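You operate a simulated robot arm through the tools that you are given. There is no shell and no other tool.

The job below is to be done with a simulated two-armed robot. You get a single attempt, and the scene is never put back.

JOB
Shut the console down: speed to 0, computer off, then the main switch off.
Fine: push the keyboard drawer in and shut the computer door again.

It is judged by the outcome, as a careful person would: the job done as asked, and still so three seconds after it is handed in. It fails if anything else is knocked over, pushed out of place, dropped, spilled or broken.

ROBOT AND FRAMES
Two 6-joint arms with two-finger parallel grippers on one trunk, on a base that drives. Base frame: it is fixed to the floor where the robot stands at the start and does not move with it; the origin is under the middle of the robot, x ahead of it, y to its left, z up. Lengths are in m, angles in rad, forces in N, time in s.
The left shoulder is at the start at [0.28, 0.185, 0.905], the right one opposite. With the tool pointing down near the work surface each hand reaches from about 0.54 to 0.78 m from the robot's upright axis, wherever it stands, measured 20 degrees to its own side. Places, roughly: blue button [2.5, -0.5, 0.9]; green button [2.5, -0.5, 1.2]; keyboard drawer [2.3, -0.5, 1]; main switch [2.4, -0.3, 1.2]; right computer door [2.5, -0.6, 0.9]; speed knob [2.4, -0.4, 1.2]; yellow button [2.5, -0.6, 0.9]. Payload 1.57 kg a hand.
The tool frame of a hand sits at the grasp point between the pads (the TCP): z along the fingers, y along the line on which they close. The tips reach 0.03 m beyond it. The gripper opens to 0.08 m. The fingers are 0.017 m wide and 0.012 m thick; the gripper's body (0.04 by 0.082 m) begins 0.08 m behind the TCP.
Orientation is that of the tool frame in the base frame, as a unit quaternion [w, x, y, z]. With the fingers straight down and closing along the base's y, the tool's x points along the base's -x, its y along +y and its z along -z.

CONTROLS
- The arms move only by the tool nudge_tool. It takes "left_series", "right_series" or both (then of equal length, played together; a hand with none holds still); each is a list of rows, each a list of 2 entries, a list of its own where there are three numbers: the shift along the tool's x, y, z in units of 150 mm (1.0 is 150 mm), then the turn, a rotation vector about the tool's x, y, z in units of 90 degrees (1.0 is 90 degrees). In form: [[[tx, ty, tz], [ax, ay, az]], ...]. A call has 1 to 20 rows; each row is the pose to reach, as a shift and turn from the pose commanded when the call began, along the tool's axes at that moment. "left_jaw" and "right_jaw" are, for a hand that has rows, the opening, from 0 (shut) to 1 (fully open), set as the call begins (left out, the last holds). A call with a number of a shift or a turn outside -1 to 1 is refused whole. Each row takes 0.2 s and may step no farther than 0.05 m and 0.15 rad from the row before; otherwise, or with a gripper value out of range, the whole call is refused. A pose out of reach is approached as far as the arm can. The call stops where the force on the tool passes 40 N (or 10 N more than at its start, if that is more) or the arm is blocked; 0.2 s more then pass. The fingers move at their own pace (about 0.153 m/s each) and stop on an object; they squeeze with about 29 N. The grip force told is the motor's: it shows also when the fingers shut on nothing. Time passes only in rows, and 0.2 s behind the last, so rows that repeat a pose let the fingers close. The reply holds the time, the measured pose of the TCP, the force on the tool along the base axes, the opening and the grip force, in the units named above and with some noise, with the torque about the TCP (base axes, N m) and any sound that the robot's microphone picked up.
- Cameras (640 x 400 px; columns grow to the right, rows downward): "scene" is now at [0.2585, -0.0073, 1.3602]; the picture's right is [-0.01, -1.00, 0.00], its down [-0.57, 0.01, -0.82] and it looks along [0.82, -0.01, -0.57] (base axes); focal length 227 px, centre (320, 200). "left" rides on the left gripper at [0.072, 0.007, -0.122] in its tool frame; the picture's right is [-0.09, 1.00, 0.00], its down [-0.84, -0.08, -0.54] and it looks along [-0.54, -0.05, 0.84] (tool axes); focal length 238 px, centre (320, 200). "right" rides on the right gripper at [0.072, -0.007, -0.122] in its tool frame; the picture's right is [0.09, 1.00, 0.00], its down [-0.84, 0.08, -0.54] and it looks along [-0.54, 0.05, 0.84] (tool axes); focal length 238 px, centre (320, 200). There is no depth. A picture from a camera that has moved, and an enlarged one, comes with that camera's place and axes in the base frame and with its lens. The place of the scene camera against the robot may be out by one fixed shift of up to 0.012 m in any direction.
- grab_frame(camera): a new picture of that camera. No time passes.
- lift_body(by): slides the trunk up (or, below 0, down) by that many m; the arms and the scene camera ride with it, the base frame stays. It gives what a move gives, with no picture.
- drive_base(legs): drives the robot by 1 to 6 legs, each [ahead, turn to the left] in m and rad, along the robot's own axes; the way and the turn of a leg run together, so that a leg with both is an arc; at most 1.5 m and 3.142 rad a leg. The arms and the cameras ride along, it lands a little off, and it stops where it bumps. It gives what a move gives.
- pan_tilt(pan, tilt): turns the head with the scene camera to pan (to the left, within 1.501 rad either way) and tilt (down, from -0.506 to 1.204), counted from straight ahead of the robot. It gives what a move gives.
- zoom(camera, box): a new picture of the part [left, top, right, bottom] of that camera's present view, enlarged. No time passes.
- sign_off(): hands the job in; it is judged then, once.

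Nothing tells you exact positions but the pictures and the camera data. Unless the task says otherwise, let go and move clear before handing in.

The tools are called after "Call:" as a command line: name --argument value ..., lists and objects as JSON in quotes. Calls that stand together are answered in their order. nudge_tool: Moves the arms, as the interface text tells. Its arguments: {"type":"object","properties":{"left_series":{"type":"array","items":{"type":"array"}},"left_jaw":{"type":"number"},"right_series":{"type":"array","items":{"type":"array"}},"right_jaw":{"type":"number"}},"required":[]} The other tools are called the same way: lift_body (by) slides the trunk up or down; drive_base (legs) drives the base; pan_tilt (pan, tilt) turns the head that bears the scene camera; grab_frame (camera) takes a picture; zoom (camera, box) takes an enlarged picture of a part of a camera's view; sign_off () hands the job in.

At the start:

```text
time: 0.0
left_eef_pos: [0.5562, 0.289, 1.2301]
left_tool_rot: [0.0, 0.0, 1.0, 0.0]
left_wrist_force: [0.7, 0.8, -0.6]
left_wrist_torque: [-0.05, -0.01, 0.04]
left_finger_gap: 0.0801
left_finger_force: 0.1
right_eef_pos: [0.5518, -0.2565, 1.1974]
right_tool_rot: [0.001, -0.001, 1.0, 0.0]
right_wrist_force: [0.2, 0.4, 0.2]
right_wrist_torque: [0.0, 0.02, 0.01]
right_finger_gap: 0.0799
right_finger_force: 0.0
trunk travel left (down, up): [-0.6, 0.39]
robot x, y, heading: [-0.0009, 0.0011, 0.0]
head pan, tilt: [-0.012, 0.604]
```

scene: 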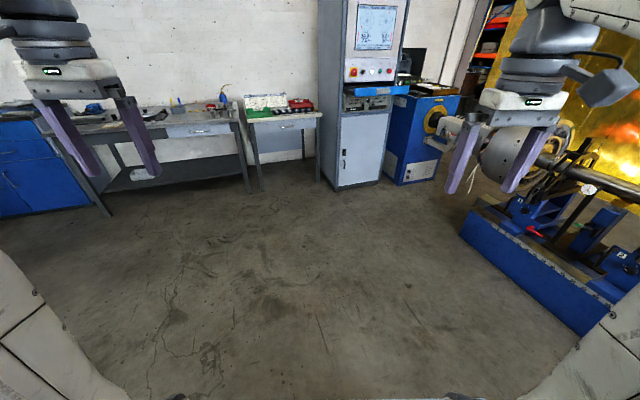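
right: 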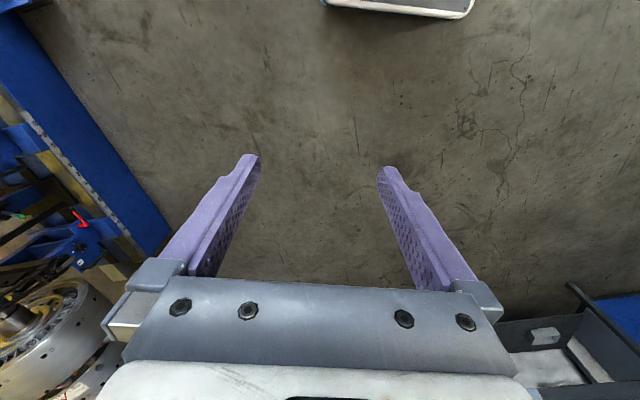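
left: 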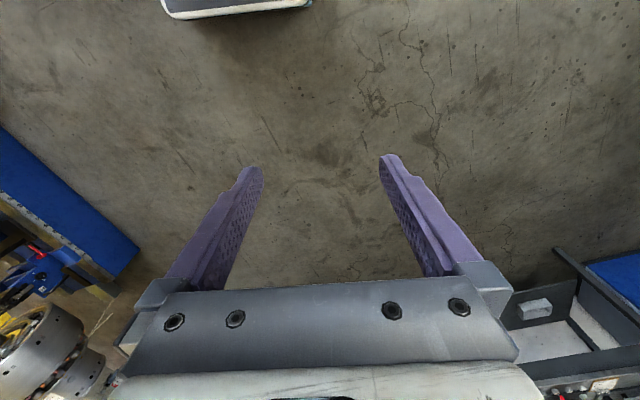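

The console cabinet stands ahead and slightly right, with a monitor, a row of knobs and buttons, and a blue keyboard drawer below. I'll look closer at it before moving.

Call:
pan_tilt --pan -0.2 --tilt 0.2

Call:
grab_frame --camera "scene"

Call:
zoom --camera "scene" --box '[240, 100, 400, 200]'

```text
time: 0.9
left_eef_pos: [0.5575, 0.2875, 1.2302]
left_tool_rot: [0.0, 0.0, 1.0, 0.0]
left_wrist_force: [-0.7, -0.3, -0.1]
left_wrist_torque: [0.03, 0.02, 0.02]
left_finger_gap: 0.08
left_finger_force: 0.1
right_eef_pos: [0.552, -0.2568, 1.1973]
right_tool_rot: [0.0, 0.0, 1.0, 0.0]
right_wrist_force: [-0.4, 0.4, 0.2]
right_wrist_torque: [-0.01, -0.04, 0.01]
right_finger_gap: 0.0799
right_finger_force: 0.2
trunk travel left (down, up): [-0.6, 0.39]
robot x, y, heading: [0.0013, 0.0005, 0.001]
head pan, tilt: [-0.201, 0.201]
```

```text
taken
camera scene: at [0.2615, -0.0247, 1.3972], right [-0.2, -0.98, 0.0], down [-0.2, 0.04, -0.98], along [0.96, -0.2, -0.2], focal length 227 px, centre (320, 200)
```

scene: 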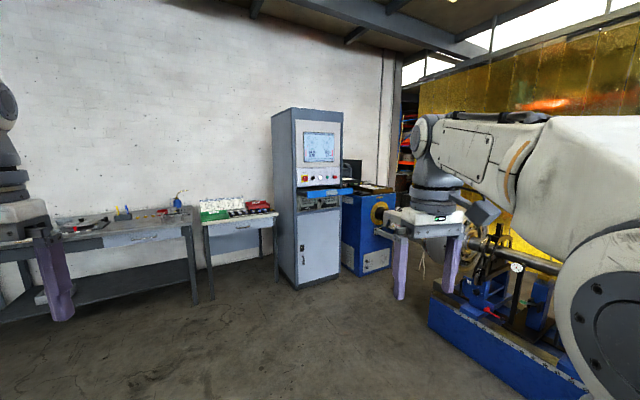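

```text
4.00 times, centred on (320, 150) of scene
camera zoom: at [0.2615, -0.0247, 1.3972], right [-0.2, -0.98, 0.0], down [-0.2, 0.04, -0.98], along [0.96, -0.2, -0.2], focal length 908 px, centre (320, 400)
```

zoom: 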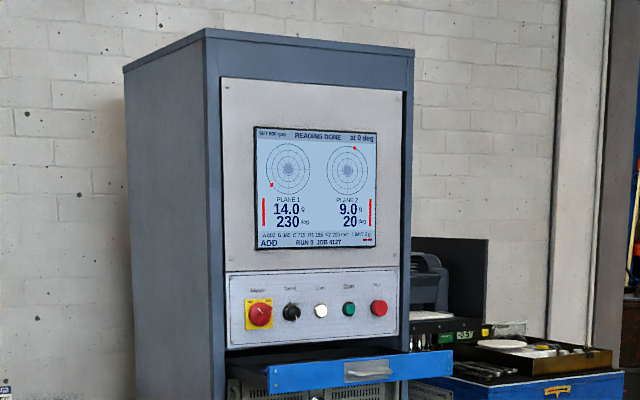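

The cabinet is turned a bit, with its front facing toward -x and slightly -y. I'll drive to roughly 1.5 m in front of it, square to the face, and look again.

Call:
drive_base --legs '[[0, -0.48], [1.1, 0], [0, 0.81]]'

Call:
pan_tilt --pan 0.0 --tilt 0.3

Call:
grab_frame --camera "scene"

```text
time: 9.9
left_eef_pos: [1.4068, -0.0511, 1.2298]
left_tool_rot: [0.0, -0.162, 0.987, 0.0]
left_wrist_force: [-0.2, 0.3, -0.1]
left_wrist_torque: [0.01, 0.0, 0.0]
left_finger_gap: 0.0803
left_finger_force: 0.2
right_eef_pos: [1.5781, -0.5692, 1.1979]
right_tool_rot: [0.001, -0.162, 0.987, 0.0]
right_wrist_force: [-0.2, 0.3, -0.3]
right_wrist_torque: [-0.02, -0.01, -0.02]
right_finger_gap: 0.08
right_finger_force: 0.0
trunk travel left (down, up): [-0.6, 0.39]
robot x, y, heading: [0.9704, -0.5016, 0.328]
head pan, tilt: [-0.201, 0.201]
```

```text
time: 10.7
left_eef_pos: [1.4057, -0.0504, 1.2299]
left_tool_rot: [0.0, -0.162, 0.987, 0.0]
left_wrist_force: [0.0, 1.4, 0.9]
left_wrist_torque: [-0.02, 0.01, -0.01]
left_finger_gap: 0.08
left_finger_force: 0.1
right_eef_pos: [1.5762, -0.568, 1.1971]
right_tool_rot: [-0.001, -0.162, 0.987, 0.0]
right_wrist_force: [-0.1, 0.2, 0.4]
right_wrist_torque: [0.02, 0.0, 0.02]
right_finger_gap: 0.08
right_finger_force: 0.0
trunk travel left (down, up): [-0.6, 0.39]
robot x, y, heading: [0.9722, -0.5037, 0.328]
head pan, tilt: [0.0, 0.3]
```

```text
taken
camera scene: at [1.2216, -0.427, 1.388], right [0.32, -0.95, 0.0], down [-0.28, -0.09, -0.96], along [0.91, 0.31, -0.3], focal length 227 px, centre (320, 200)
```

scene: 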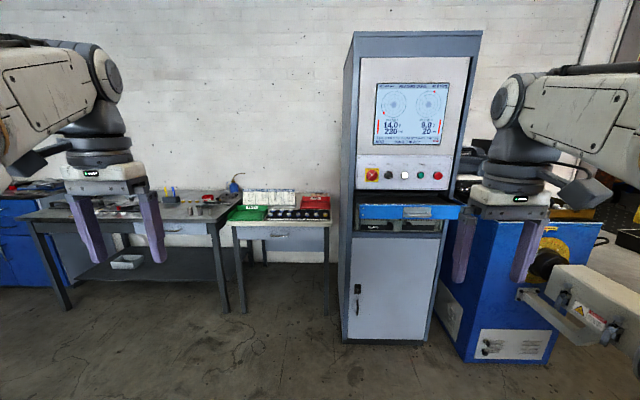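

Call:
zoom --camera "scene" --box '[340, 160, 480, 248]'

Call:
zoom --camera "scene" --box '[360, 70, 480, 145]'

```text
4.55 times, centred on (410, 204) of scene
camera zoom: at [1.2216, -0.427, 1.388], right [0.32, -0.95, 0.0], down [-0.28, -0.09, -0.96], along [0.91, 0.31, -0.3], focal length 1031 px, centre (-89, 182)
```

zoom: 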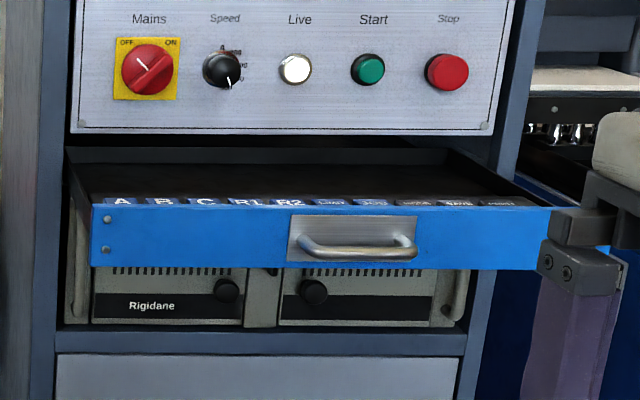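

```text
5.33 times, centred on (420, 108) of scene
camera zoom: at [1.2216, -0.427, 1.388], right [0.32, -0.95, 0.0], down [-0.28, -0.09, -0.96], along [0.91, 0.31, -0.3], focal length 1210 px, centre (-213, 693)
```

zoom: 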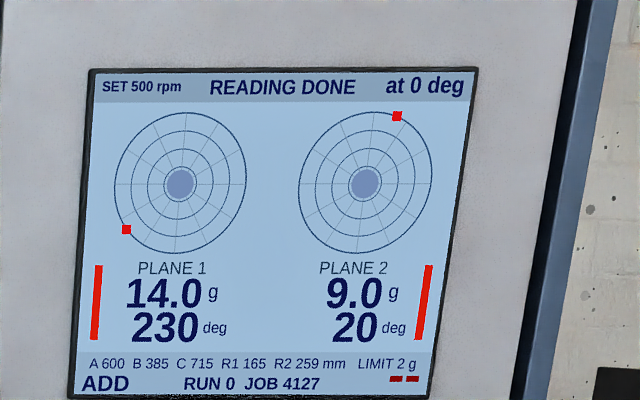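

The panel shows Mains (rotary, OFF left and ON right), Speed knob, Live lamp, Start and Stop; below it are the keyboard drawer and a "Rigidane" computer with two doors. I'll look right and down to see what limits driving closer.

Call:
pan_tilt --pan -0.8 --tilt 0.7

Call:
grab_frame --camera "scene"

Call:
pan_tilt --pan 0.0 --tilt 1.1

Call:
grab_frame --camera "scene"

```text
time: 11.8
left_eef_pos: [1.4062, -0.051, 1.2299]
left_tool_rot: [0.0, -0.161, 0.987, 0.0]
left_wrist_force: [-0.1, -0.7, -1.0]
left_wrist_torque: [-0.02, 0.02, 0.0]
left_finger_gap: 0.0801
left_finger_force: 0.1
right_eef_pos: [1.5766, -0.5693, 1.198]
right_tool_rot: [0.0, -0.161, 0.987, -0.001]
right_wrist_force: [0.0, -0.8, -0.4]
right_wrist_torque: [0.04, -0.01, 0.01]
right_finger_gap: 0.0799
right_finger_force: 0.0
trunk travel left (down, up): [-0.6, 0.39]
robot x, y, heading: [0.972, -0.5071, 0.324]
head pan, tilt: [-0.799, 0.7]
```

```text
taken
camera scene: at [1.2088, -0.4955, 1.3519], right [-0.45, -0.89, 0.0], down [-0.57, 0.29, -0.77], along [0.68, -0.35, -0.64], focal length 227 px, centre (320, 200)
```

scene: 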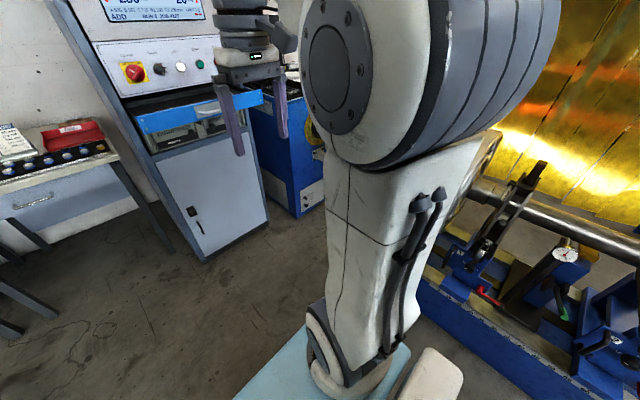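

```text
time: 12.9
left_eef_pos: [1.4055, -0.051, 1.23]
left_tool_rot: [-0.001, -0.162, 0.987, -0.001]
left_wrist_force: [0.0, 0.4, 0.7]
left_wrist_torque: [0.01, 0.03, 0.02]
left_finger_gap: 0.0799
left_finger_force: 0.2
right_eef_pos: [1.5766, -0.5697, 1.1984]
right_tool_rot: [0.0, -0.161, 0.987, -0.001]
right_wrist_force: [0.7, -1.1, -0.2]
right_wrist_torque: [0.01, 0.03, -0.01]
right_finger_gap: 0.0797
right_finger_force: 0.1
trunk travel left (down, up): [-0.6, 0.39]
robot x, y, heading: [0.9712, -0.4998, 0.328]
head pan, tilt: [0.0, 1.1]
```

```text
taken
camera scene: at [1.193, -0.4367, 1.3219], right [0.32, -0.95, 0.0], down [-0.84, -0.28, -0.45], along [0.43, 0.15, -0.89], focal length 227 px, centre (320, 200)
```

scene: 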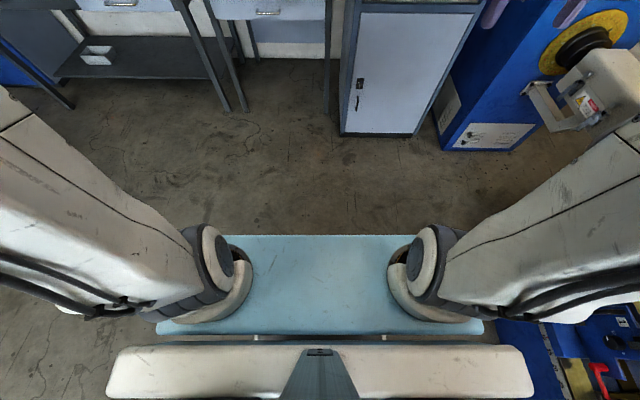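

The machine bed is about 0.9 m to the right of my centre line, so there is some room. I'll lower the trunk so the head camera looks at the computer doors from level height.

Call:
lift_body --by -0.42

Call:
pan_tilt --pan -0.35 --tilt 0.0

Call:
grab_frame --camera "scene"

Call:
zoom --camera "scene" --box '[250, 120, 410, 220]'

```text
refused: -0.42 is not a number from -0.4 to 0.4
```

```text
time: 14.3
left_eef_pos: [1.407, -0.0496, 1.2297]
left_tool_rot: [0.0, -0.162, 0.987, 0.001]
left_wrist_force: [0.7, 0.5, 0.3]
left_wrist_torque: [0.0, 0.0, -0.02]
left_finger_gap: 0.0801
left_finger_force: 0.1
right_eef_pos: [1.5767, -0.5688, 1.1971]
right_tool_rot: [-0.001, -0.162, 0.987, 0.0]
right_wrist_force: [-0.7, 0.4, 0.1]
right_wrist_torque: [-0.01, -0.02, 0.0]
right_finger_gap: 0.0803
right_finger_force: 0.0
trunk travel left (down, up): [-0.6, 0.39]
robot x, y, heading: [0.9717, -0.5007, 0.326]
head pan, tilt: [-0.351, 0.0]
```

```text
taken
camera scene: at [1.2231, -0.459, 1.4156], right [-0.02, -1.0, 0.0], down [0.0, 0.0, -1.0], along [1.0, -0.02, 0.0], focal length 227 px, centre (320, 200)
```

scene: 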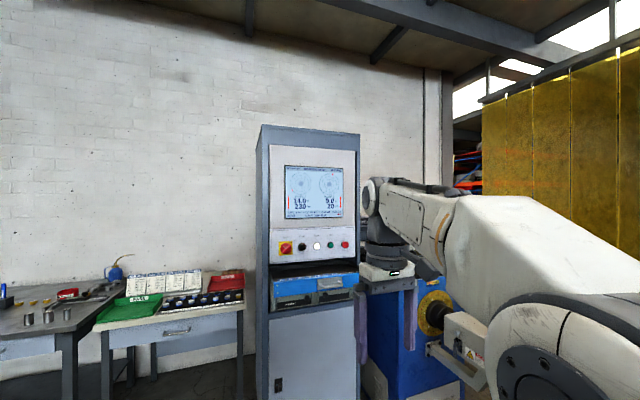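

```text
4.00 times, centred on (330, 170) of scene
camera zoom: at [1.2231, -0.459, 1.4156], right [-0.02, -1.0, 0.0], down [0.0, 0.0, -1.0], along [1.0, -0.02, 0.0], focal length 908 px, centre (280, 320)
```

zoom: 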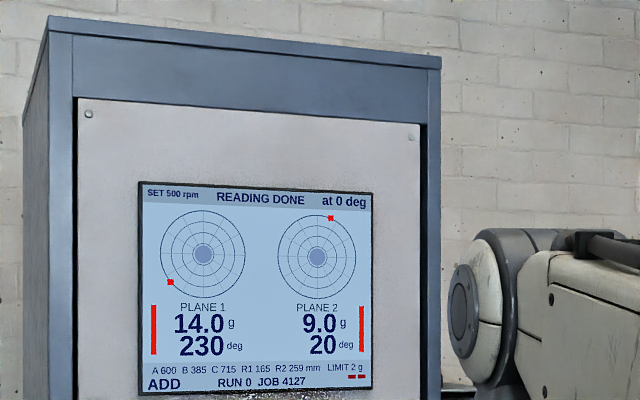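

The panel and monitor are clear from here; I still need a level view of the computer, so I'll lower the trunk by the largest allowed step.

Call:
lift_body --by -0.4

Call:
grab_frame --camera "scene"

Call:
zoom --camera "scene" --box '[260, 120, 380, 200]'

```text
time: 18.1
left_eef_pos: [1.4067, -0.0508, 0.8285]
left_tool_rot: [0.001, -0.162, 0.987, 0.0]
left_wrist_force: [-0.3, -1.0, 0.3]
left_wrist_torque: [0.01, -0.01, 0.01]
left_finger_gap: 0.08
left_finger_force: 0.0
right_eef_pos: [1.5763, -0.5691, 0.7987]
right_tool_rot: [0.0, -0.161, 0.987, 0.0]
right_wrist_force: [0.5, 0.8, -0.3]
right_wrist_torque: [-0.03, 0.0, -0.02]
right_finger_gap: 0.0799
right_finger_force: 0.0
trunk travel left (down, up): [-0.2, 0.79]
robot x, y, heading: [0.9704, -0.5055, 0.325]
head pan, tilt: [-0.351, 0.0]
```

```text
taken
camera scene: at [1.2231, -0.4591, 1.0157], right [-0.02, -1.0, 0.0], down [0.0, 0.0, -1.0], along [1.0, -0.02, 0.0], focal length 227 px, centre (320, 200)
```

scene: 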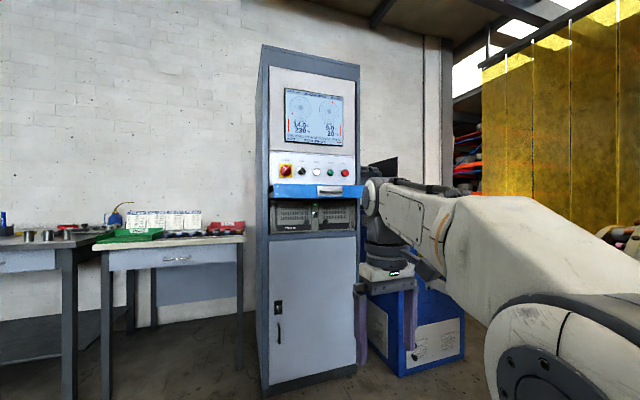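

```text
5.00 times, centred on (320, 160) of scene
camera zoom: at [1.2231, -0.4591, 1.0157], right [-0.02, -1.0, 0.0], down [0.0, 0.0, -1.0], along [1.0, -0.02, 0.0], focal length 1134 px, centre (320, 400)
```

zoom: 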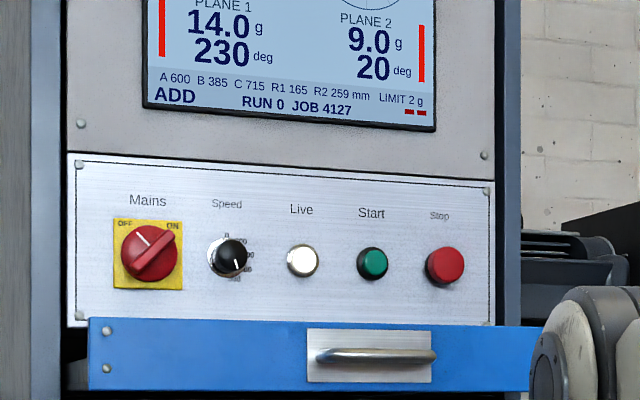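

Call:
zoom --camera "scene" --box '[275, 160, 325, 190]'

Call:
zoom --camera "scene" --box '[260, 180, 370, 250]'

```text
12.80 times, centred on (300, 175) of scene
camera zoom: at [1.2231, -0.4591, 1.0157], right [-0.02, -1.0, 0.0], down [0.0, 0.0, -1.0], along [1.0, -0.02, 0.0], focal length 2904 px, centre (576, 520)
```

zoom: 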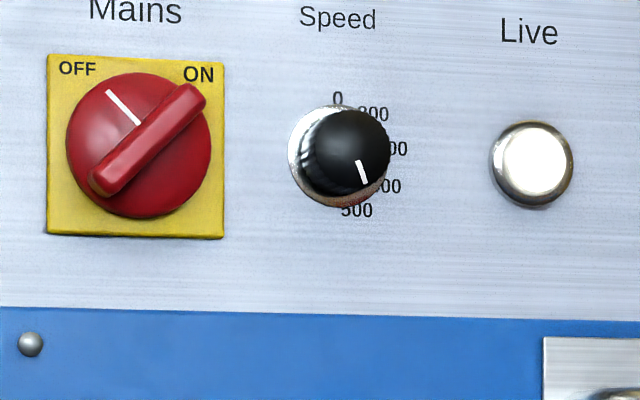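

```text
5.71 times, centred on (315, 215) of scene
camera zoom: at [1.2231, -0.4591, 1.0157], right [-0.02, -1.0, 0.0], down [0.0, 0.0, -1.0], along [1.0, -0.02, 0.0], focal length 1296 px, centre (349, 114)
```

zoom: 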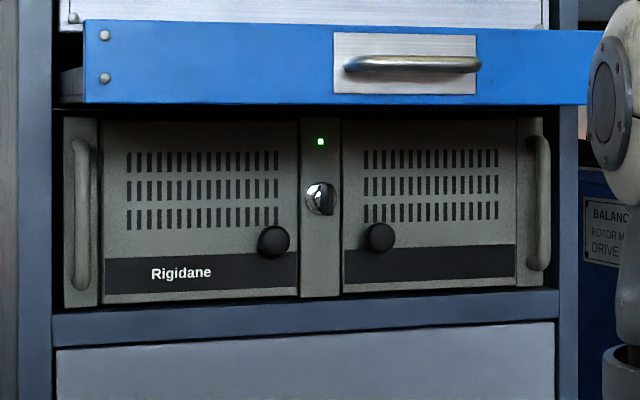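

Call:
zoom --camera "scene" --box '[295, 200, 345, 232]'

Call:
zoom --camera "scene" --box '[265, 160, 365, 222]'

```text
12.50 times, centred on (320, 216) of scene
camera zoom: at [1.2231, -0.4591, 1.0157], right [-0.02, -1.0, 0.0], down [0.0, 0.0, -1.0], along [1.0, -0.02, 0.0], focal length 2836 px, centre (320, 0)
```

zoom: 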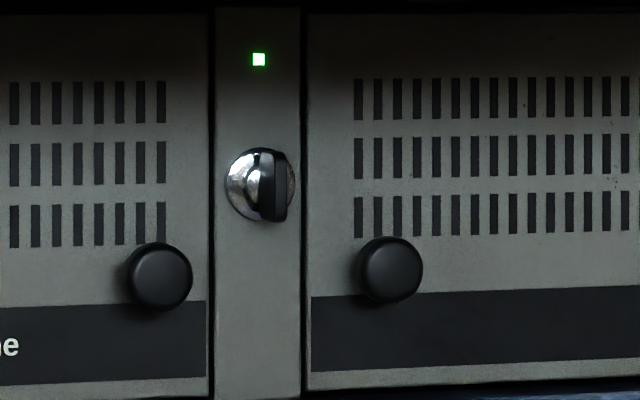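

```text
6.40 times, centred on (315, 191) of scene
camera zoom: at [1.2231, -0.4591, 1.0157], right [-0.02, -1.0, 0.0], down [0.0, 0.0, -1.0], along [1.0, -0.02, 0.0], focal length 1452 px, centre (352, 258)
```

zoom: 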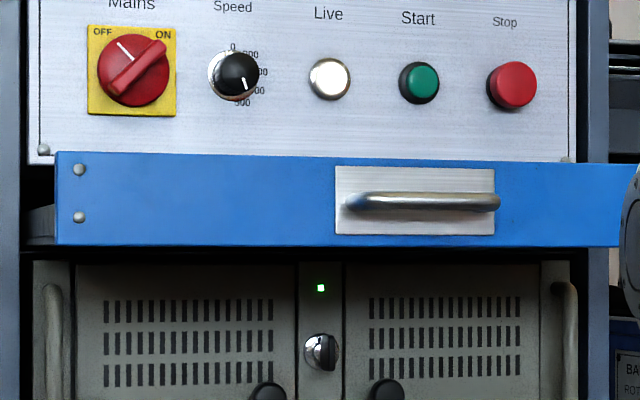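

The computer shows a lit green LED, a silver lock on the centre pillar, and two doors with black knobs near the centre. I estimate Mains at about (2.43, -0.30, 1.17), Speed about 0.087 m to its right, and the right door knob at z ≈ 0.9. I'll raise the arms clear of the machine and shift right and closer.

Call:
lift_body --by 0.4

Call:
drive_base --legs '[[0, -0.6], [0.46, 0], [0, 0.6]]'

Call:
pan_tilt --pan 0.0 --tilt 0.35

Call:
grab_frame --camera "scene"

```text
time: 21.9
left_eef_pos: [1.4065, -0.0501, 1.2298]
left_tool_rot: [-0.001, -0.161, 0.987, 0.0]
left_wrist_force: [-0.1, -0.7, -0.4]
left_wrist_torque: [0.01, 0.0, 0.03]
left_finger_gap: 0.0801
left_finger_force: 0.1
right_eef_pos: [1.577, -0.5692, 1.198]
right_tool_rot: [0.001, -0.162, 0.987, 0.0]
right_wrist_force: [0.0, 0.3, 1.0]
right_wrist_torque: [0.01, 0.0, 0.01]
right_finger_gap: 0.08
right_finger_force: 0.0
trunk travel left (down, up): [-0.6, 0.39]
robot x, y, heading: [0.971, -0.5016, 0.328]
head pan, tilt: [-0.351, 0.0]
```

```text
time: 27.9
left_eef_pos: [1.846, -0.1692, 1.2299]
left_tool_rot: [0.0, -0.164, 0.986, 0.0]
left_wrist_force: [-0.1, 0.2, 0.3]
left_wrist_torque: [-0.01, 0.0, -0.01]
left_finger_gap: 0.08
left_finger_force: 0.1
right_eef_pos: [2.0189, -0.6872, 1.1981]
right_tool_rot: [0.0, -0.164, 0.986, -0.001]
right_wrist_force: [0.0, -0.1, -0.2]
right_wrist_torque: [0.01, 0.01, 0.01]
right_finger_gap: 0.0799
right_finger_force: 0.0
trunk travel left (down, up): [-0.6, 0.39]
robot x, y, heading: [1.4125, -0.6215, 0.332]
head pan, tilt: [-0.351, 0.0]
```

```text
time: 28.8
left_eef_pos: [1.8463, -0.1699, 1.2292]
left_tool_rot: [0.0, -0.164, 0.987, 0.0]
left_wrist_force: [-0.5, -1.1, -0.1]
left_wrist_torque: [0.01, -0.01, 0.01]
left_finger_gap: 0.0799
left_finger_force: 0.1
right_eef_pos: [2.019, -0.6874, 1.1979]
right_tool_rot: [0.0, -0.165, 0.986, 0.0]
right_wrist_force: [0.0, -0.5, -0.2]
right_wrist_torque: [0.01, -0.02, -0.01]
right_finger_gap: 0.0797
right_finger_force: 0.0
trunk travel left (down, up): [-0.6, 0.39]
robot x, y, heading: [1.4154, -0.6214, 0.333]
head pan, tilt: [0.0, 0.351]
```

```text
taken
camera scene: at [1.6623, -0.5461, 1.3833], right [0.33, -0.95, 0.0], down [-0.32, -0.11, -0.94], along [0.89, 0.31, -0.34], focal length 227 px, centre (320, 200)
```

scene: 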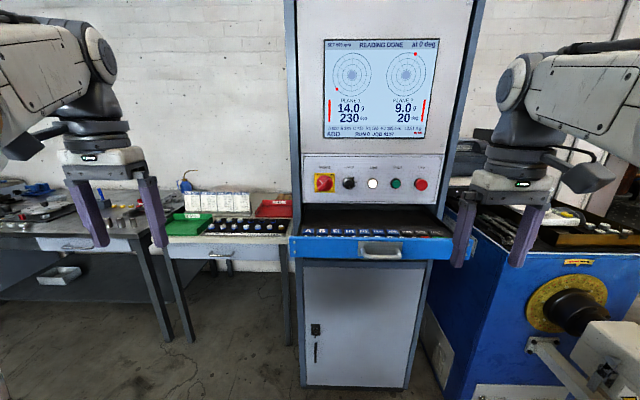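

I'm now roughly 0.77 m from the drawer front, with Mains almost straight ahead. Next I turn the right hand to point forward, above drawer height, and test its reach.

Call:
nudge_tool --right_series '[[[-0.09, 0, 0], [0, -0.09, 0]], [[-0.18, 0, 0], [0, -0.18, 0]], [[-0.27, 0, 0], [0, -0.27, 0]], [[-0.36, 0, 0], [0, -0.36, 0]], [[-0.45, 0, 0], [0, -0.45, 0]], [[-0.54, 0, 0], [0, -0.54, 0]], [[-0.63, 0, 0], [0, -0.63, 0]], [[-0.72, 0, 0], [0, -0.72, 0]], [[-0.81, 0, 0], [0, -0.81, 0]], [[-0.9, 0, 0], [0, -0.9, 0]], [[-0.99, 0, 0], [0, -0.99, 0]], [[-1.0, 0, 0], [0, -1.0, 0]]]' --right_jaw 0.0

Call:
grab_frame --camera "scene"

Call:
grab_frame --camera "right"

```text
time: 31.4
left_eef_pos: [1.8458, -0.1695, 1.2294]
left_tool_rot: [0.0, -0.164, 0.986, 0.0]
left_wrist_force: [0.4, 0.2, -0.4]
left_wrist_torque: [0.01, -0.01, -0.01]
left_finger_gap: 0.08
left_finger_force: 0.1
right_eef_pos: [2.1583, -0.6382, 1.1972]
right_tool_rot: [0.698, -0.116, 0.697, 0.116]
right_wrist_force: [0.3, -0.2, 0.5]
right_wrist_torque: [-0.02, 0.03, -0.01]
right_finger_gap: 0.0001
right_finger_force: 20.8
right hand out of reach, approached as far as the arm can: row 5, 6, 7, 8, 9, 10
trunk travel left (down, up): [-0.6, 0.39]
robot x, y, heading: [1.4144, -0.621, 0.327]
head pan, tilt: [0.0, 0.351]
```

```text
taken
camera scene: at [1.6622, -0.5461, 1.3832], right [0.33, -0.95, 0.0], down [-0.32, -0.11, -0.94], along [0.89, 0.31, -0.34], focal length 227 px, centre (320, 200)
```

scene: 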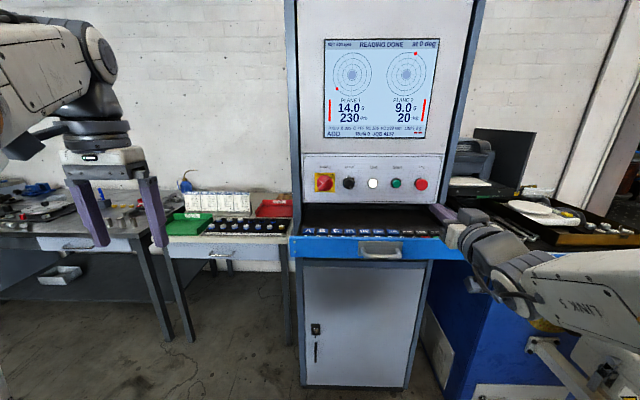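

```text
taken
camera right: at [2.0459, -0.6842, 1.1246], right [-0.32, 0.94, -0.09], down [-0.54, -0.1, 0.84], along [0.78, 0.32, 0.54], focal length 238 px, centre (320, 200)
```

right: 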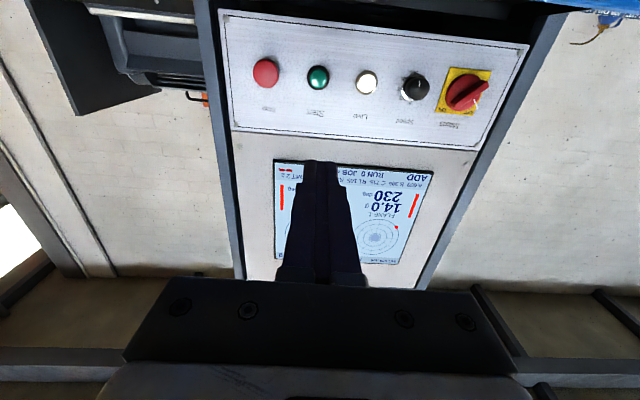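

Call:
zoom --camera "scene" --box '[280, 180, 480, 300]'

Call:
zoom --camera "right" --box '[380, 40, 520, 128]'

```text
3.20 times, centred on (380, 240) of scene
camera zoom: at [1.6622, -0.5461, 1.3832], right [0.33, -0.95, 0.0], down [-0.32, -0.11, -0.94], along [0.89, 0.31, -0.34], focal length 726 px, centre (128, 72)
```

zoom: 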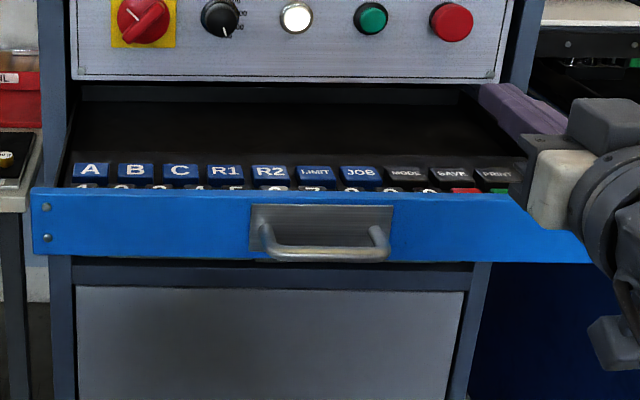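

```text
4.55 times, centred on (450, 84) of right
camera zoom: at [2.0459, -0.6842, 1.1246], right [-0.32, 0.94, -0.09], down [-0.54, -0.1, 0.84], along [0.78, 0.32, 0.54], focal length 1083 px, centre (-271, 727)
```

zoom: 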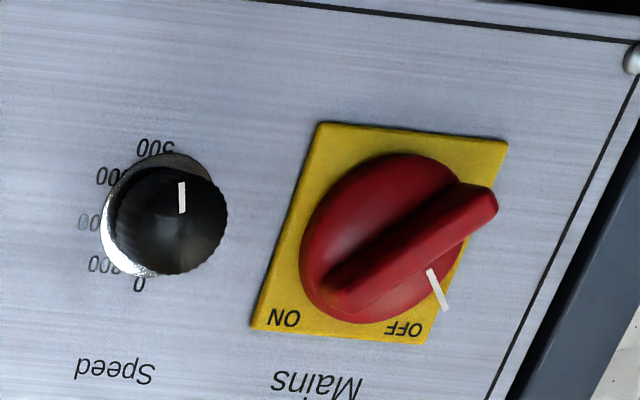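

The drawer front sits about 6 cm beyond my fingertips, spanning z ≈ 1.02–1.08, with its handle at the centre. I'll lower the closed right hand to z ≈ 1.05, just right of the handle plate, then look before pushing.

Call:
nudge_tool --right_series '[[[0.2, 0, 0], [0, 0, 0]], [[0.4, 0, 0], [0, 0, 0]], [[0.6, 0, 0], [0, 0, 0]], [[0.8, 0, 0], [0, 0, 0]], [[0.98, 0, 0], [0, 0, 0]], [[0.98, 0, 0], [0, 0, 0]]]' --right_jaw 0.0

Call:
grab_frame --camera "scene"

Call:
grab_frame --camera "right"

```text
time: 32.8
left_eef_pos: [1.8451, -0.1695, 1.2292]
left_tool_rot: [0.0, -0.164, 0.986, 0.001]
left_wrist_force: [-0.3, 0.1, 0.0]
left_wrist_torque: [0.02, -0.01, 0.0]
left_finger_gap: 0.08
left_finger_force: 0.0
right_eef_pos: [2.1929, -0.6353, 1.0634]
right_tool_rot: [0.697, -0.116, 0.698, 0.116]
right_wrist_force: [0.3, 0.8, -0.9]
right_wrist_torque: [-0.01, -0.03, -0.03]
right_finger_gap: 0.0001
right_finger_force: 21.0
right hand out of reach, approached as far as the arm can: row 3, 4, 5, 6
trunk travel left (down, up): [-0.6, 0.39]
robot x, y, heading: [1.4133, -0.62, 0.332]
head pan, tilt: [0.0, 0.351]
```

```text
taken
camera scene: at [1.6622, -0.5461, 1.3832], right [0.33, -0.95, 0.0], down [-0.32, -0.11, -0.94], along [0.89, 0.31, -0.34], focal length 227 px, centre (320, 200)
```

scene: 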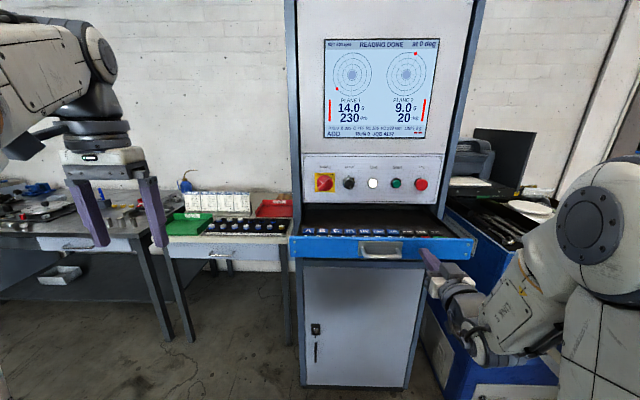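

```text
taken
camera right: at [2.0785, -0.6812, 0.9899], right [-0.32, 0.94, -0.09], down [-0.54, -0.1, 0.84], along [0.78, 0.32, 0.54], focal length 238 px, centre (320, 200)
```

right: 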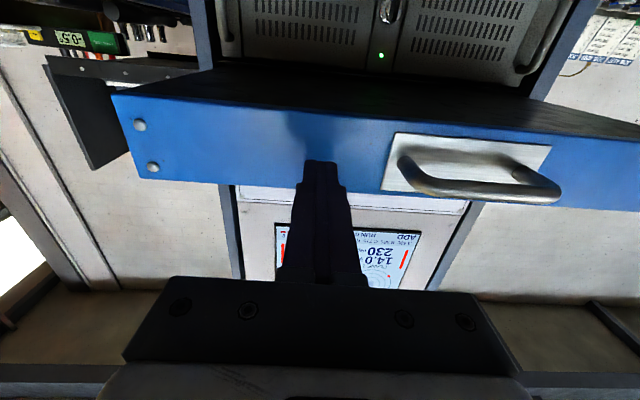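

The fingertips are about 3 cm short of the drawer face, right of the handle plate and a bit high. I'll ease forward slowly and check height and contact.

Call:
nudge_tool --right_series '[[[0, 0, 0.1], [0, 0, 0]], [[0, 0, 0.2], [0, 0, 0]], [[0, 0, 0.3], [0, 0, 0]], [[0, 0, 0.3], [0, 0, 0]]]'

Call:
grab_frame --camera "right"

```text
time: 33.8
left_eef_pos: [1.8458, -0.1687, 1.2295]
left_tool_rot: [0.0, -0.164, 0.986, 0.0]
left_wrist_force: [0.2, -0.3, -0.4]
left_wrist_torque: [0.03, -0.03, -0.02]
left_finger_gap: 0.0801
left_finger_force: 0.1
right_eef_pos: [2.235, -0.6219, 1.0608]
right_tool_rot: [0.698, -0.116, 0.697, 0.116]
right_wrist_force: [0.0, 1.2, 0.2]
right_wrist_torque: [0.01, 0.02, 0.0]
right_finger_gap: 0.0001
right_finger_force: 21.5
trunk travel left (down, up): [-0.6, 0.39]
robot x, y, heading: [1.4111, -0.6225, 0.333]
head pan, tilt: [0.0, 0.351]
```

```text
taken
camera right: at [2.121, -0.6675, 0.9885], right [-0.32, 0.94, -0.09], down [-0.54, -0.1, 0.84], along [0.78, 0.32, 0.54], focal length 238 px, centre (320, 200)
```

right: 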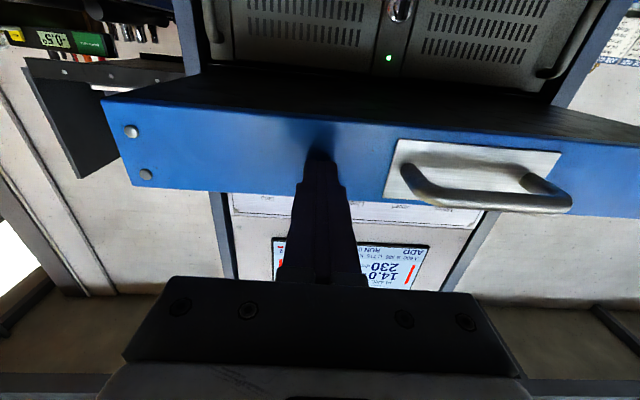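

The tips are level with the middle of the drawer face. I'll push it in steadily.

Call:
nudge_tool --right_series '[[[0, 0, 0.1], [0, 0, 0]], [[0, 0, 0.2], [0, 0, 0]], [[0, 0, 0.3], [0, 0, 0]], [[0, 0, 0.4], [0, 0, 0]], [[0, 0, 0.5], [0, 0, 0]], [[0, 0, 0.6], [0, 0, 0]], [[0, 0, 0.7], [0, 0, 0]], [[0, 0, 0.8], [0, 0, 0]], [[0, 0, 0.9], [0, 0, 0]], [[0, 0, 1.0], [0, 0, 0]]]'

Call:
grab_frame --camera "right"

Call:
grab_frame --camera "scene"

```text
time: 36.0
left_eef_pos: [1.8458, -0.1695, 1.2308]
left_tool_rot: [0.0, -0.164, 0.986, 0.0]
left_wrist_force: [-0.4, -0.2, 0.8]
left_wrist_torque: [0.0, 0.0, 0.02]
left_finger_gap: 0.08
left_finger_force: 0.0
right_eef_pos: [2.3766, -0.5771, 1.0622]
right_tool_rot: [0.697, -0.119, 0.698, 0.119]
right_wrist_force: [-0.1, 0.5, 0.1]
right_wrist_torque: [0.02, -0.01, 0.0]
right_finger_gap: 0.0002
right_finger_force: 22.0
right hand out of reach, approached as far as the arm can: row 9, 10
trunk travel left (down, up): [-0.6, 0.39]
robot x, y, heading: [1.4135, -0.6243, 0.333]
head pan, tilt: [0.0, 0.351]
```

```text
taken
camera right: at [2.2643, -0.6251, 0.9901], right [-0.33, 0.94, -0.09], down [-0.54, -0.11, 0.84], along [0.78, 0.33, 0.54], focal length 238 px, centre (320, 200)
```

right: 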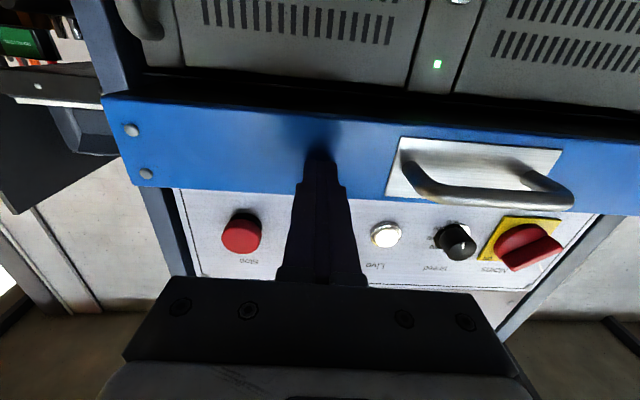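

```text
taken
camera scene: at [1.6621, -0.5461, 1.3833], right [0.33, -0.95, 0.0], down [-0.32, -0.11, -0.94], along [0.89, 0.31, -0.34], focal length 227 px, centre (320, 200)
```

scene: 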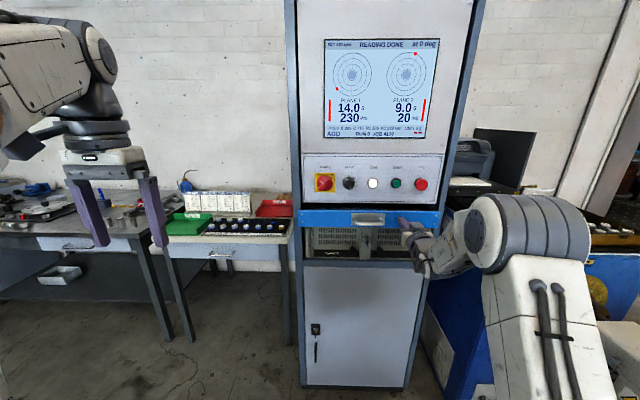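

The drawer is roughly half in and the arm is at its reach limit (~0.93 m). I'll back the hand off a little, check the space at the right, then drive closer.

Call:
nudge_tool --right_series '[[[0, 0, -0.2], [0, 0, 0]], [[0, 0, -0.4], [0, 0, 0]], [[0, 0, -0.6], [0, 0, 0]], [[0, 0, -0.8], [0, 0, 0]], [[0, 0, -0.9], [0, 0, 0]]]'

Call:
pan_tilt --pan -0.7 --tilt 0.6

Call:
grab_frame --camera "scene"

```text
time: 37.2
left_eef_pos: [1.8456, -0.17, 1.2303]
left_tool_rot: [0.0, -0.165, 0.986, 0.0]
left_wrist_force: [-0.2, 0.2, 0.4]
left_wrist_torque: [0.03, 0.03, 0.01]
left_finger_gap: 0.0801
left_finger_force: 0.1
right_eef_pos: [2.2501, -0.6205, 1.0615]
right_tool_rot: [0.697, -0.116, 0.697, 0.117]
right_wrist_force: [-1.1, -0.4, 0.9]
right_wrist_torque: [0.01, -0.02, -0.01]
right_finger_gap: 0.0
right_finger_force: 21.3
trunk travel left (down, up): [-0.6, 0.39]
robot x, y, heading: [1.4155, -0.6229, 0.331]
head pan, tilt: [0.0, 0.351]
```

```text
time: 38.2
left_eef_pos: [1.8447, -0.1691, 1.2299]
left_tool_rot: [0.0, -0.164, 0.986, 0.0]
left_wrist_force: [0.2, 0.5, -0.4]
left_wrist_torque: [0.01, 0.02, -0.01]
left_finger_gap: 0.0799
left_finger_force: 0.1
right_eef_pos: [2.249, -0.621, 1.0614]
right_tool_rot: [0.698, -0.116, 0.698, 0.115]
right_wrist_force: [0.1, -0.2, -0.6]
right_wrist_torque: [0.0, 0.01, 0.01]
right_finger_gap: 0.0
right_finger_force: 21.1
trunk travel left (down, up): [-0.6, 0.39]
robot x, y, heading: [1.4084, -0.6243, 0.336]
head pan, tilt: [-0.7, 0.6]
```

```text
taken
camera scene: at [1.6567, -0.6081, 1.3605], right [-0.36, -0.93, 0.0], down [-0.53, 0.2, -0.83], along [0.77, -0.3, -0.56], focal length 227 px, centre (320, 200)
```

scene: 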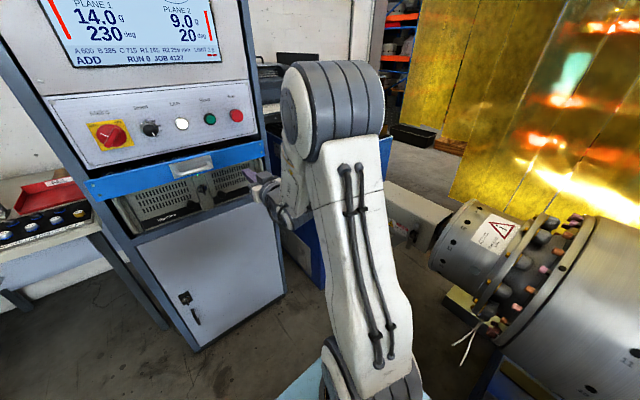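

The right side is clear: the elbow is well above and inboard of the machine. I'll drive 0.17 m straight ahead.

Call:
drive_base --legs '[[0.17, -0.01]]'

Call:
pan_tilt --pan -0.15 --tilt 0.4

Call:
grab_frame --camera "scene"

Call:
grab_frame --camera "right"

```text
time: 39.7
left_eef_pos: [2.0088, -0.1195, 1.2301]
left_tool_rot: [0.0, -0.158, 0.987, -0.001]
left_wrist_force: [-0.4, 0.1, 0.6]
left_wrist_torque: [0.0, -0.07, -0.01]
left_finger_gap: 0.08
left_finger_force: 0.0
right_eef_pos: [2.4096, -0.5758, 1.0609]
right_tool_rot: [0.698, -0.112, 0.698, 0.113]
right_wrist_force: [0.1, 0.5, 0.4]
right_wrist_torque: [-0.01, 0.02, 0.0]
right_finger_gap: 0.0001
right_finger_force: 20.8
trunk travel left (down, up): [-0.6, 0.39]
robot x, y, heading: [1.5714, -0.5698, 0.325]
head pan, tilt: [-0.7, 0.6]
```

```text
time: 40.7
left_eef_pos: [2.0105, -0.1191, 1.2291]
left_tool_rot: [0.0, -0.158, 0.987, 0.0]
left_wrist_force: [-0.3, -0.4, -0.3]
left_wrist_torque: [0.01, 0.01, 0.02]
left_finger_gap: 0.0799
left_finger_force: 0.1
right_eef_pos: [2.4091, -0.5757, 1.0632]
right_tool_rot: [0.698, -0.112, 0.698, 0.113]
right_wrist_force: [0.1, 1.1, 0.2]
right_wrist_torque: [0.0, -0.01, -0.03]
right_finger_gap: 0.0004
right_finger_force: 21.4
trunk travel left (down, up): [-0.6, 0.39]
robot x, y, heading: [1.5727, -0.5666, 0.321]
head pan, tilt: [-0.15, 0.4]
```

```text
taken
camera scene: at [1.8254, -0.5084, 1.3787], right [0.17, -0.99, 0.0], down [-0.38, -0.07, -0.92], along [0.91, 0.16, -0.39], focal length 227 px, centre (320, 200)
```

scene: 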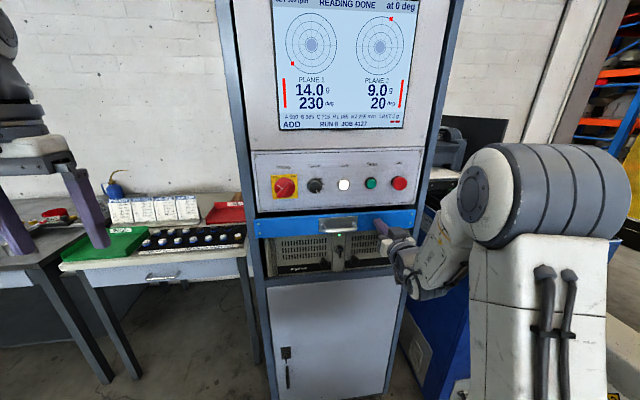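

```text
taken
camera right: at [2.2947, -0.6205, 0.989], right [-0.31, 0.95, -0.09], down [-0.54, -0.1, 0.84], along [0.78, 0.31, 0.54], focal length 238 px, centre (320, 200)
```

right: 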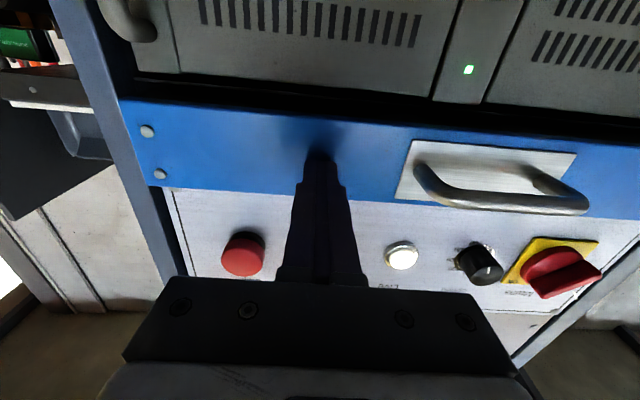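

Driving in already nudged the drawer a bit further. I'll continue pushing until it meets its stop.

Call:
nudge_tool --right_series '[[[0, 0, 0.08], [0, 0, 0]], [[0, 0, 0.16], [0, 0, 0]], [[0, 0, 0.24], [0, 0, 0]], [[0, 0, 0.32], [0, 0, 0]], [[0, 0, 0.4], [0, 0, 0]], [[0, 0, 0.46], [0, 0, 0]], [[0, 0, 0.52], [0, 0, 0]], [[0, 0, 0.58], [0, 0, 0]], [[0, 0, 0.64], [0, 0, 0]], [[0, 0, 0.7], [0, 0, 0]]]'

Call:
grab_frame --camera "right"

Call:
grab_frame --camera "scene"

```text
time: 41.3
left_eef_pos: [2.0078, -0.1206, 1.2303]
left_tool_rot: [0.0, -0.158, 0.987, 0.001]
left_wrist_force: [0.0, 0.4, -0.2]
left_wrist_torque: [-0.01, -0.02, 0.02]
left_finger_gap: 0.0799
left_finger_force: 0.0
right_eef_pos: [2.4289, -0.569, 1.0627]
right_tool_rot: [0.698, -0.112, 0.698, 0.112]
right_wrist_force: [-22.6, -3.6, 5.1]
right_wrist_torque: [0.07, -0.13, -0.04]
right_finger_gap: 0.0
right_finger_force: 21.4
trunk travel left (down, up): [-0.6, 0.39]
robot x, y, heading: [1.5704, -0.568, 0.32]
head pan, tilt: [-0.15, 0.4]
stopped in row 3 (right hand): the force on the tool passed its limit at 53 N (the readings are from after the stop); the commanded pose is now the measured one
```

```text
taken
camera right: at [2.3139, -0.6145, 0.9891], right [-0.31, 0.95, -0.09], down [-0.54, -0.1, 0.84], along [0.78, 0.31, 0.54], focal length 238 px, centre (320, 200)
```

right: 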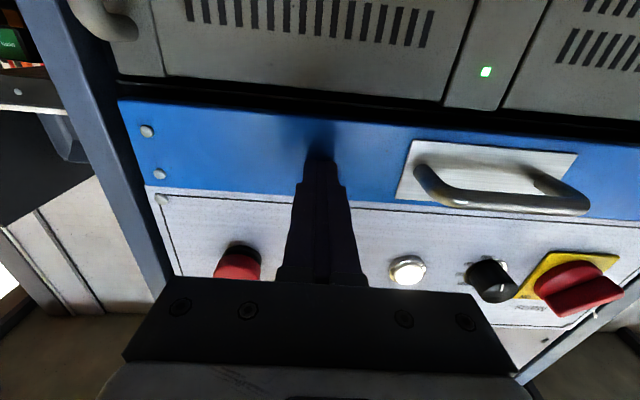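

```text
taken
camera scene: at [1.8234, -0.5089, 1.3791], right [0.17, -0.99, 0.0], down [-0.38, -0.07, -0.92], along [0.91, 0.16, -0.39], focal length 227 px, centre (320, 200)
```

scene: 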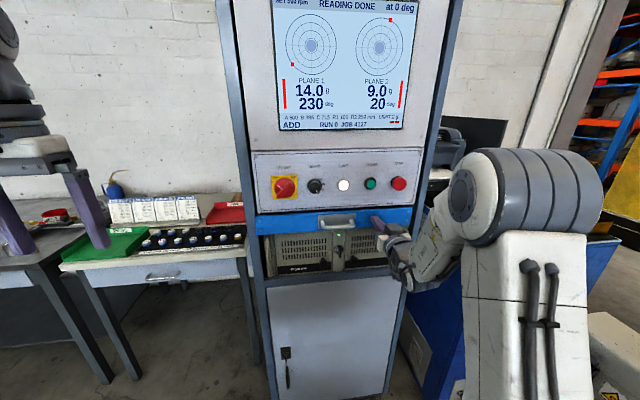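

The push met a firm stop, so the drawer looks home. I'll back off and verify the fit around its edges.

Call:
nudge_tool --right_series '[[[0, 0, -0.2], [0, 0, 0]], [[0, 0, -0.4], [0, 0, 0]], [[0, 0, -0.6], [0, 0, 0]], [[0, 0, -0.7], [0, 0, 0]]]'

Call:
zoom --camera "scene" --box '[230, 150, 430, 275]'

Call:
grab_frame --camera "right"

```text
time: 42.3
left_eef_pos: [2.0102, -0.1207, 1.2296]
left_tool_rot: [0.0, -0.158, 0.988, 0.001]
left_wrist_force: [0.2, 0.4, -0.6]
left_wrist_torque: [0.01, -0.04, 0.03]
left_finger_gap: 0.0797
left_finger_force: 0.1
right_eef_pos: [2.3494, -0.6023, 1.0633]
right_tool_rot: [0.697, -0.112, 0.7, 0.112]
right_wrist_force: [0.7, 0.2, 0.5]
right_wrist_torque: [0.02, 0.05, -0.03]
right_finger_gap: 0.0002
right_finger_force: 21.2
right hand out of reach, approached as far as the arm can: row 3, 4
trunk travel left (down, up): [-0.6, 0.39]
robot x, y, heading: [1.5705, -0.5719, 0.321]
head pan, tilt: [-0.15, 0.4]
```

```text
3.20 times, centred on (330, 212) of scene
camera zoom: at [1.8253, -0.5085, 1.3787], right [0.17, -0.99, 0.0], down [-0.38, -0.07, -0.92], along [0.91, 0.16, -0.39], focal length 726 px, centre (288, 160)
```

zoom: 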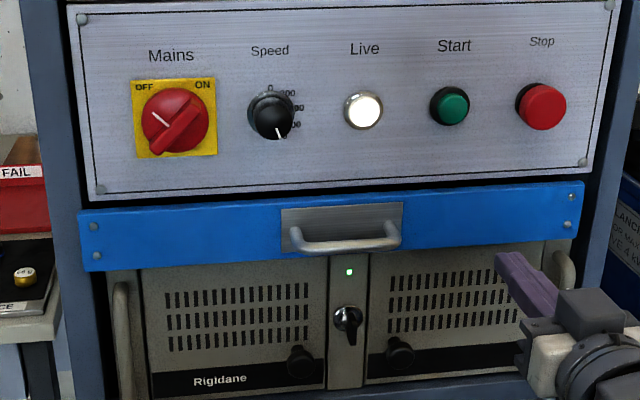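

```text
taken
camera right: at [2.2354, -0.6484, 0.9914], right [-0.31, 0.95, -0.09], down [-0.54, -0.1, 0.84], along [0.78, 0.31, 0.54], focal length 238 px, centre (320, 200)
```

right: 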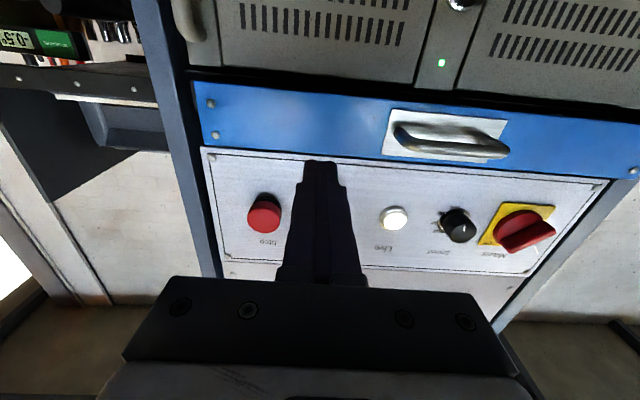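

The drawer front now sits against the cabinet frame. Next is the Speed knob, at about (2.46, -0.38, 1.165); I'll move the right hand up and left to a standoff in front of it and look through the wrist camera.

Call:
nudge_tool --right_series '[[[-0.2, 0, 0.02], [0, 0, 0]], [[-0.45, 0.15, 0.04], [0, 0, 0]], [[-0.6, 0.35, 0.1], [0, 0, 0]], [[-0.67, 0.6, 0.15], [0, 0, 0]], [[-0.67, 0.85, 0.2], [0, 0, 0]], [[-0.67, 1.0, 0.2], [0, 0, 0]], [[-0.67, 1.0, 0.2], [0, 0, 0]]]' --right_jaw 0.0

Call:
grab_frame --camera "right"

Call:
grab_frame --camera "scene"

```text
time: 43.9
left_eef_pos: [2.0111, -0.1202, 1.2294]
left_tool_rot: [0.0, -0.158, 0.987, 0.0]
left_wrist_force: [0.8, -0.1, -0.1]
left_wrist_torque: [0.0, 0.01, 0.0]
left_finger_gap: 0.0802
left_finger_force: 0.0
right_eef_pos: [2.3489, -0.5518, 1.1696]
right_tool_rot: [0.696, -0.114, 0.699, 0.114]
right_wrist_force: [0.1, 0.8, 0.6]
right_wrist_torque: [0.0, -0.01, 0.03]
right_finger_gap: 0.0
right_finger_force: 21.4
right hand out of reach, approached as far as the arm can: row 4, 5, 6, 7
trunk travel left (down, up): [-0.6, 0.39]
robot x, y, heading: [1.57, -0.568, 0.322]
head pan, tilt: [-0.15, 0.4]
```

```text
taken
camera right: at [2.2344, -0.5972, 1.0974], right [-0.32, 0.94, -0.09], down [-0.54, -0.1, 0.84], along [0.78, 0.32, 0.54], focal length 238 px, centre (320, 200)
```

right: 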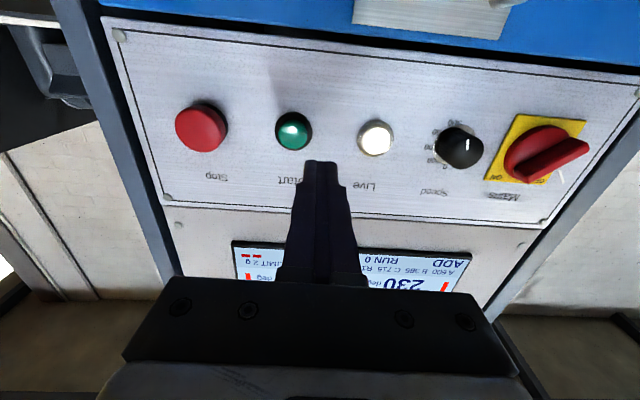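

```text
taken
camera scene: at [1.8252, -0.5086, 1.3787], right [0.17, -0.99, 0.0], down [-0.38, -0.07, -0.92], along [0.91, 0.16, -0.39], focal length 227 px, centre (320, 200)
```

scene: 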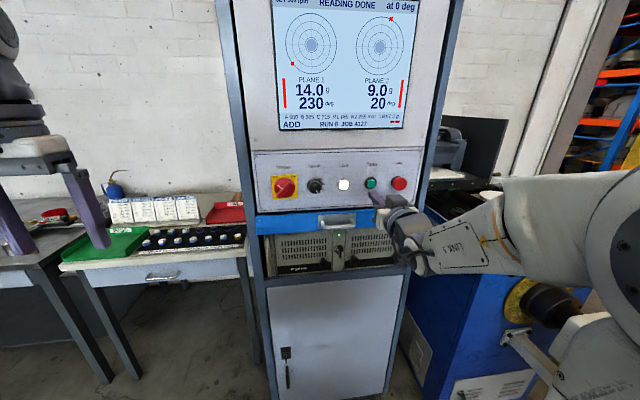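

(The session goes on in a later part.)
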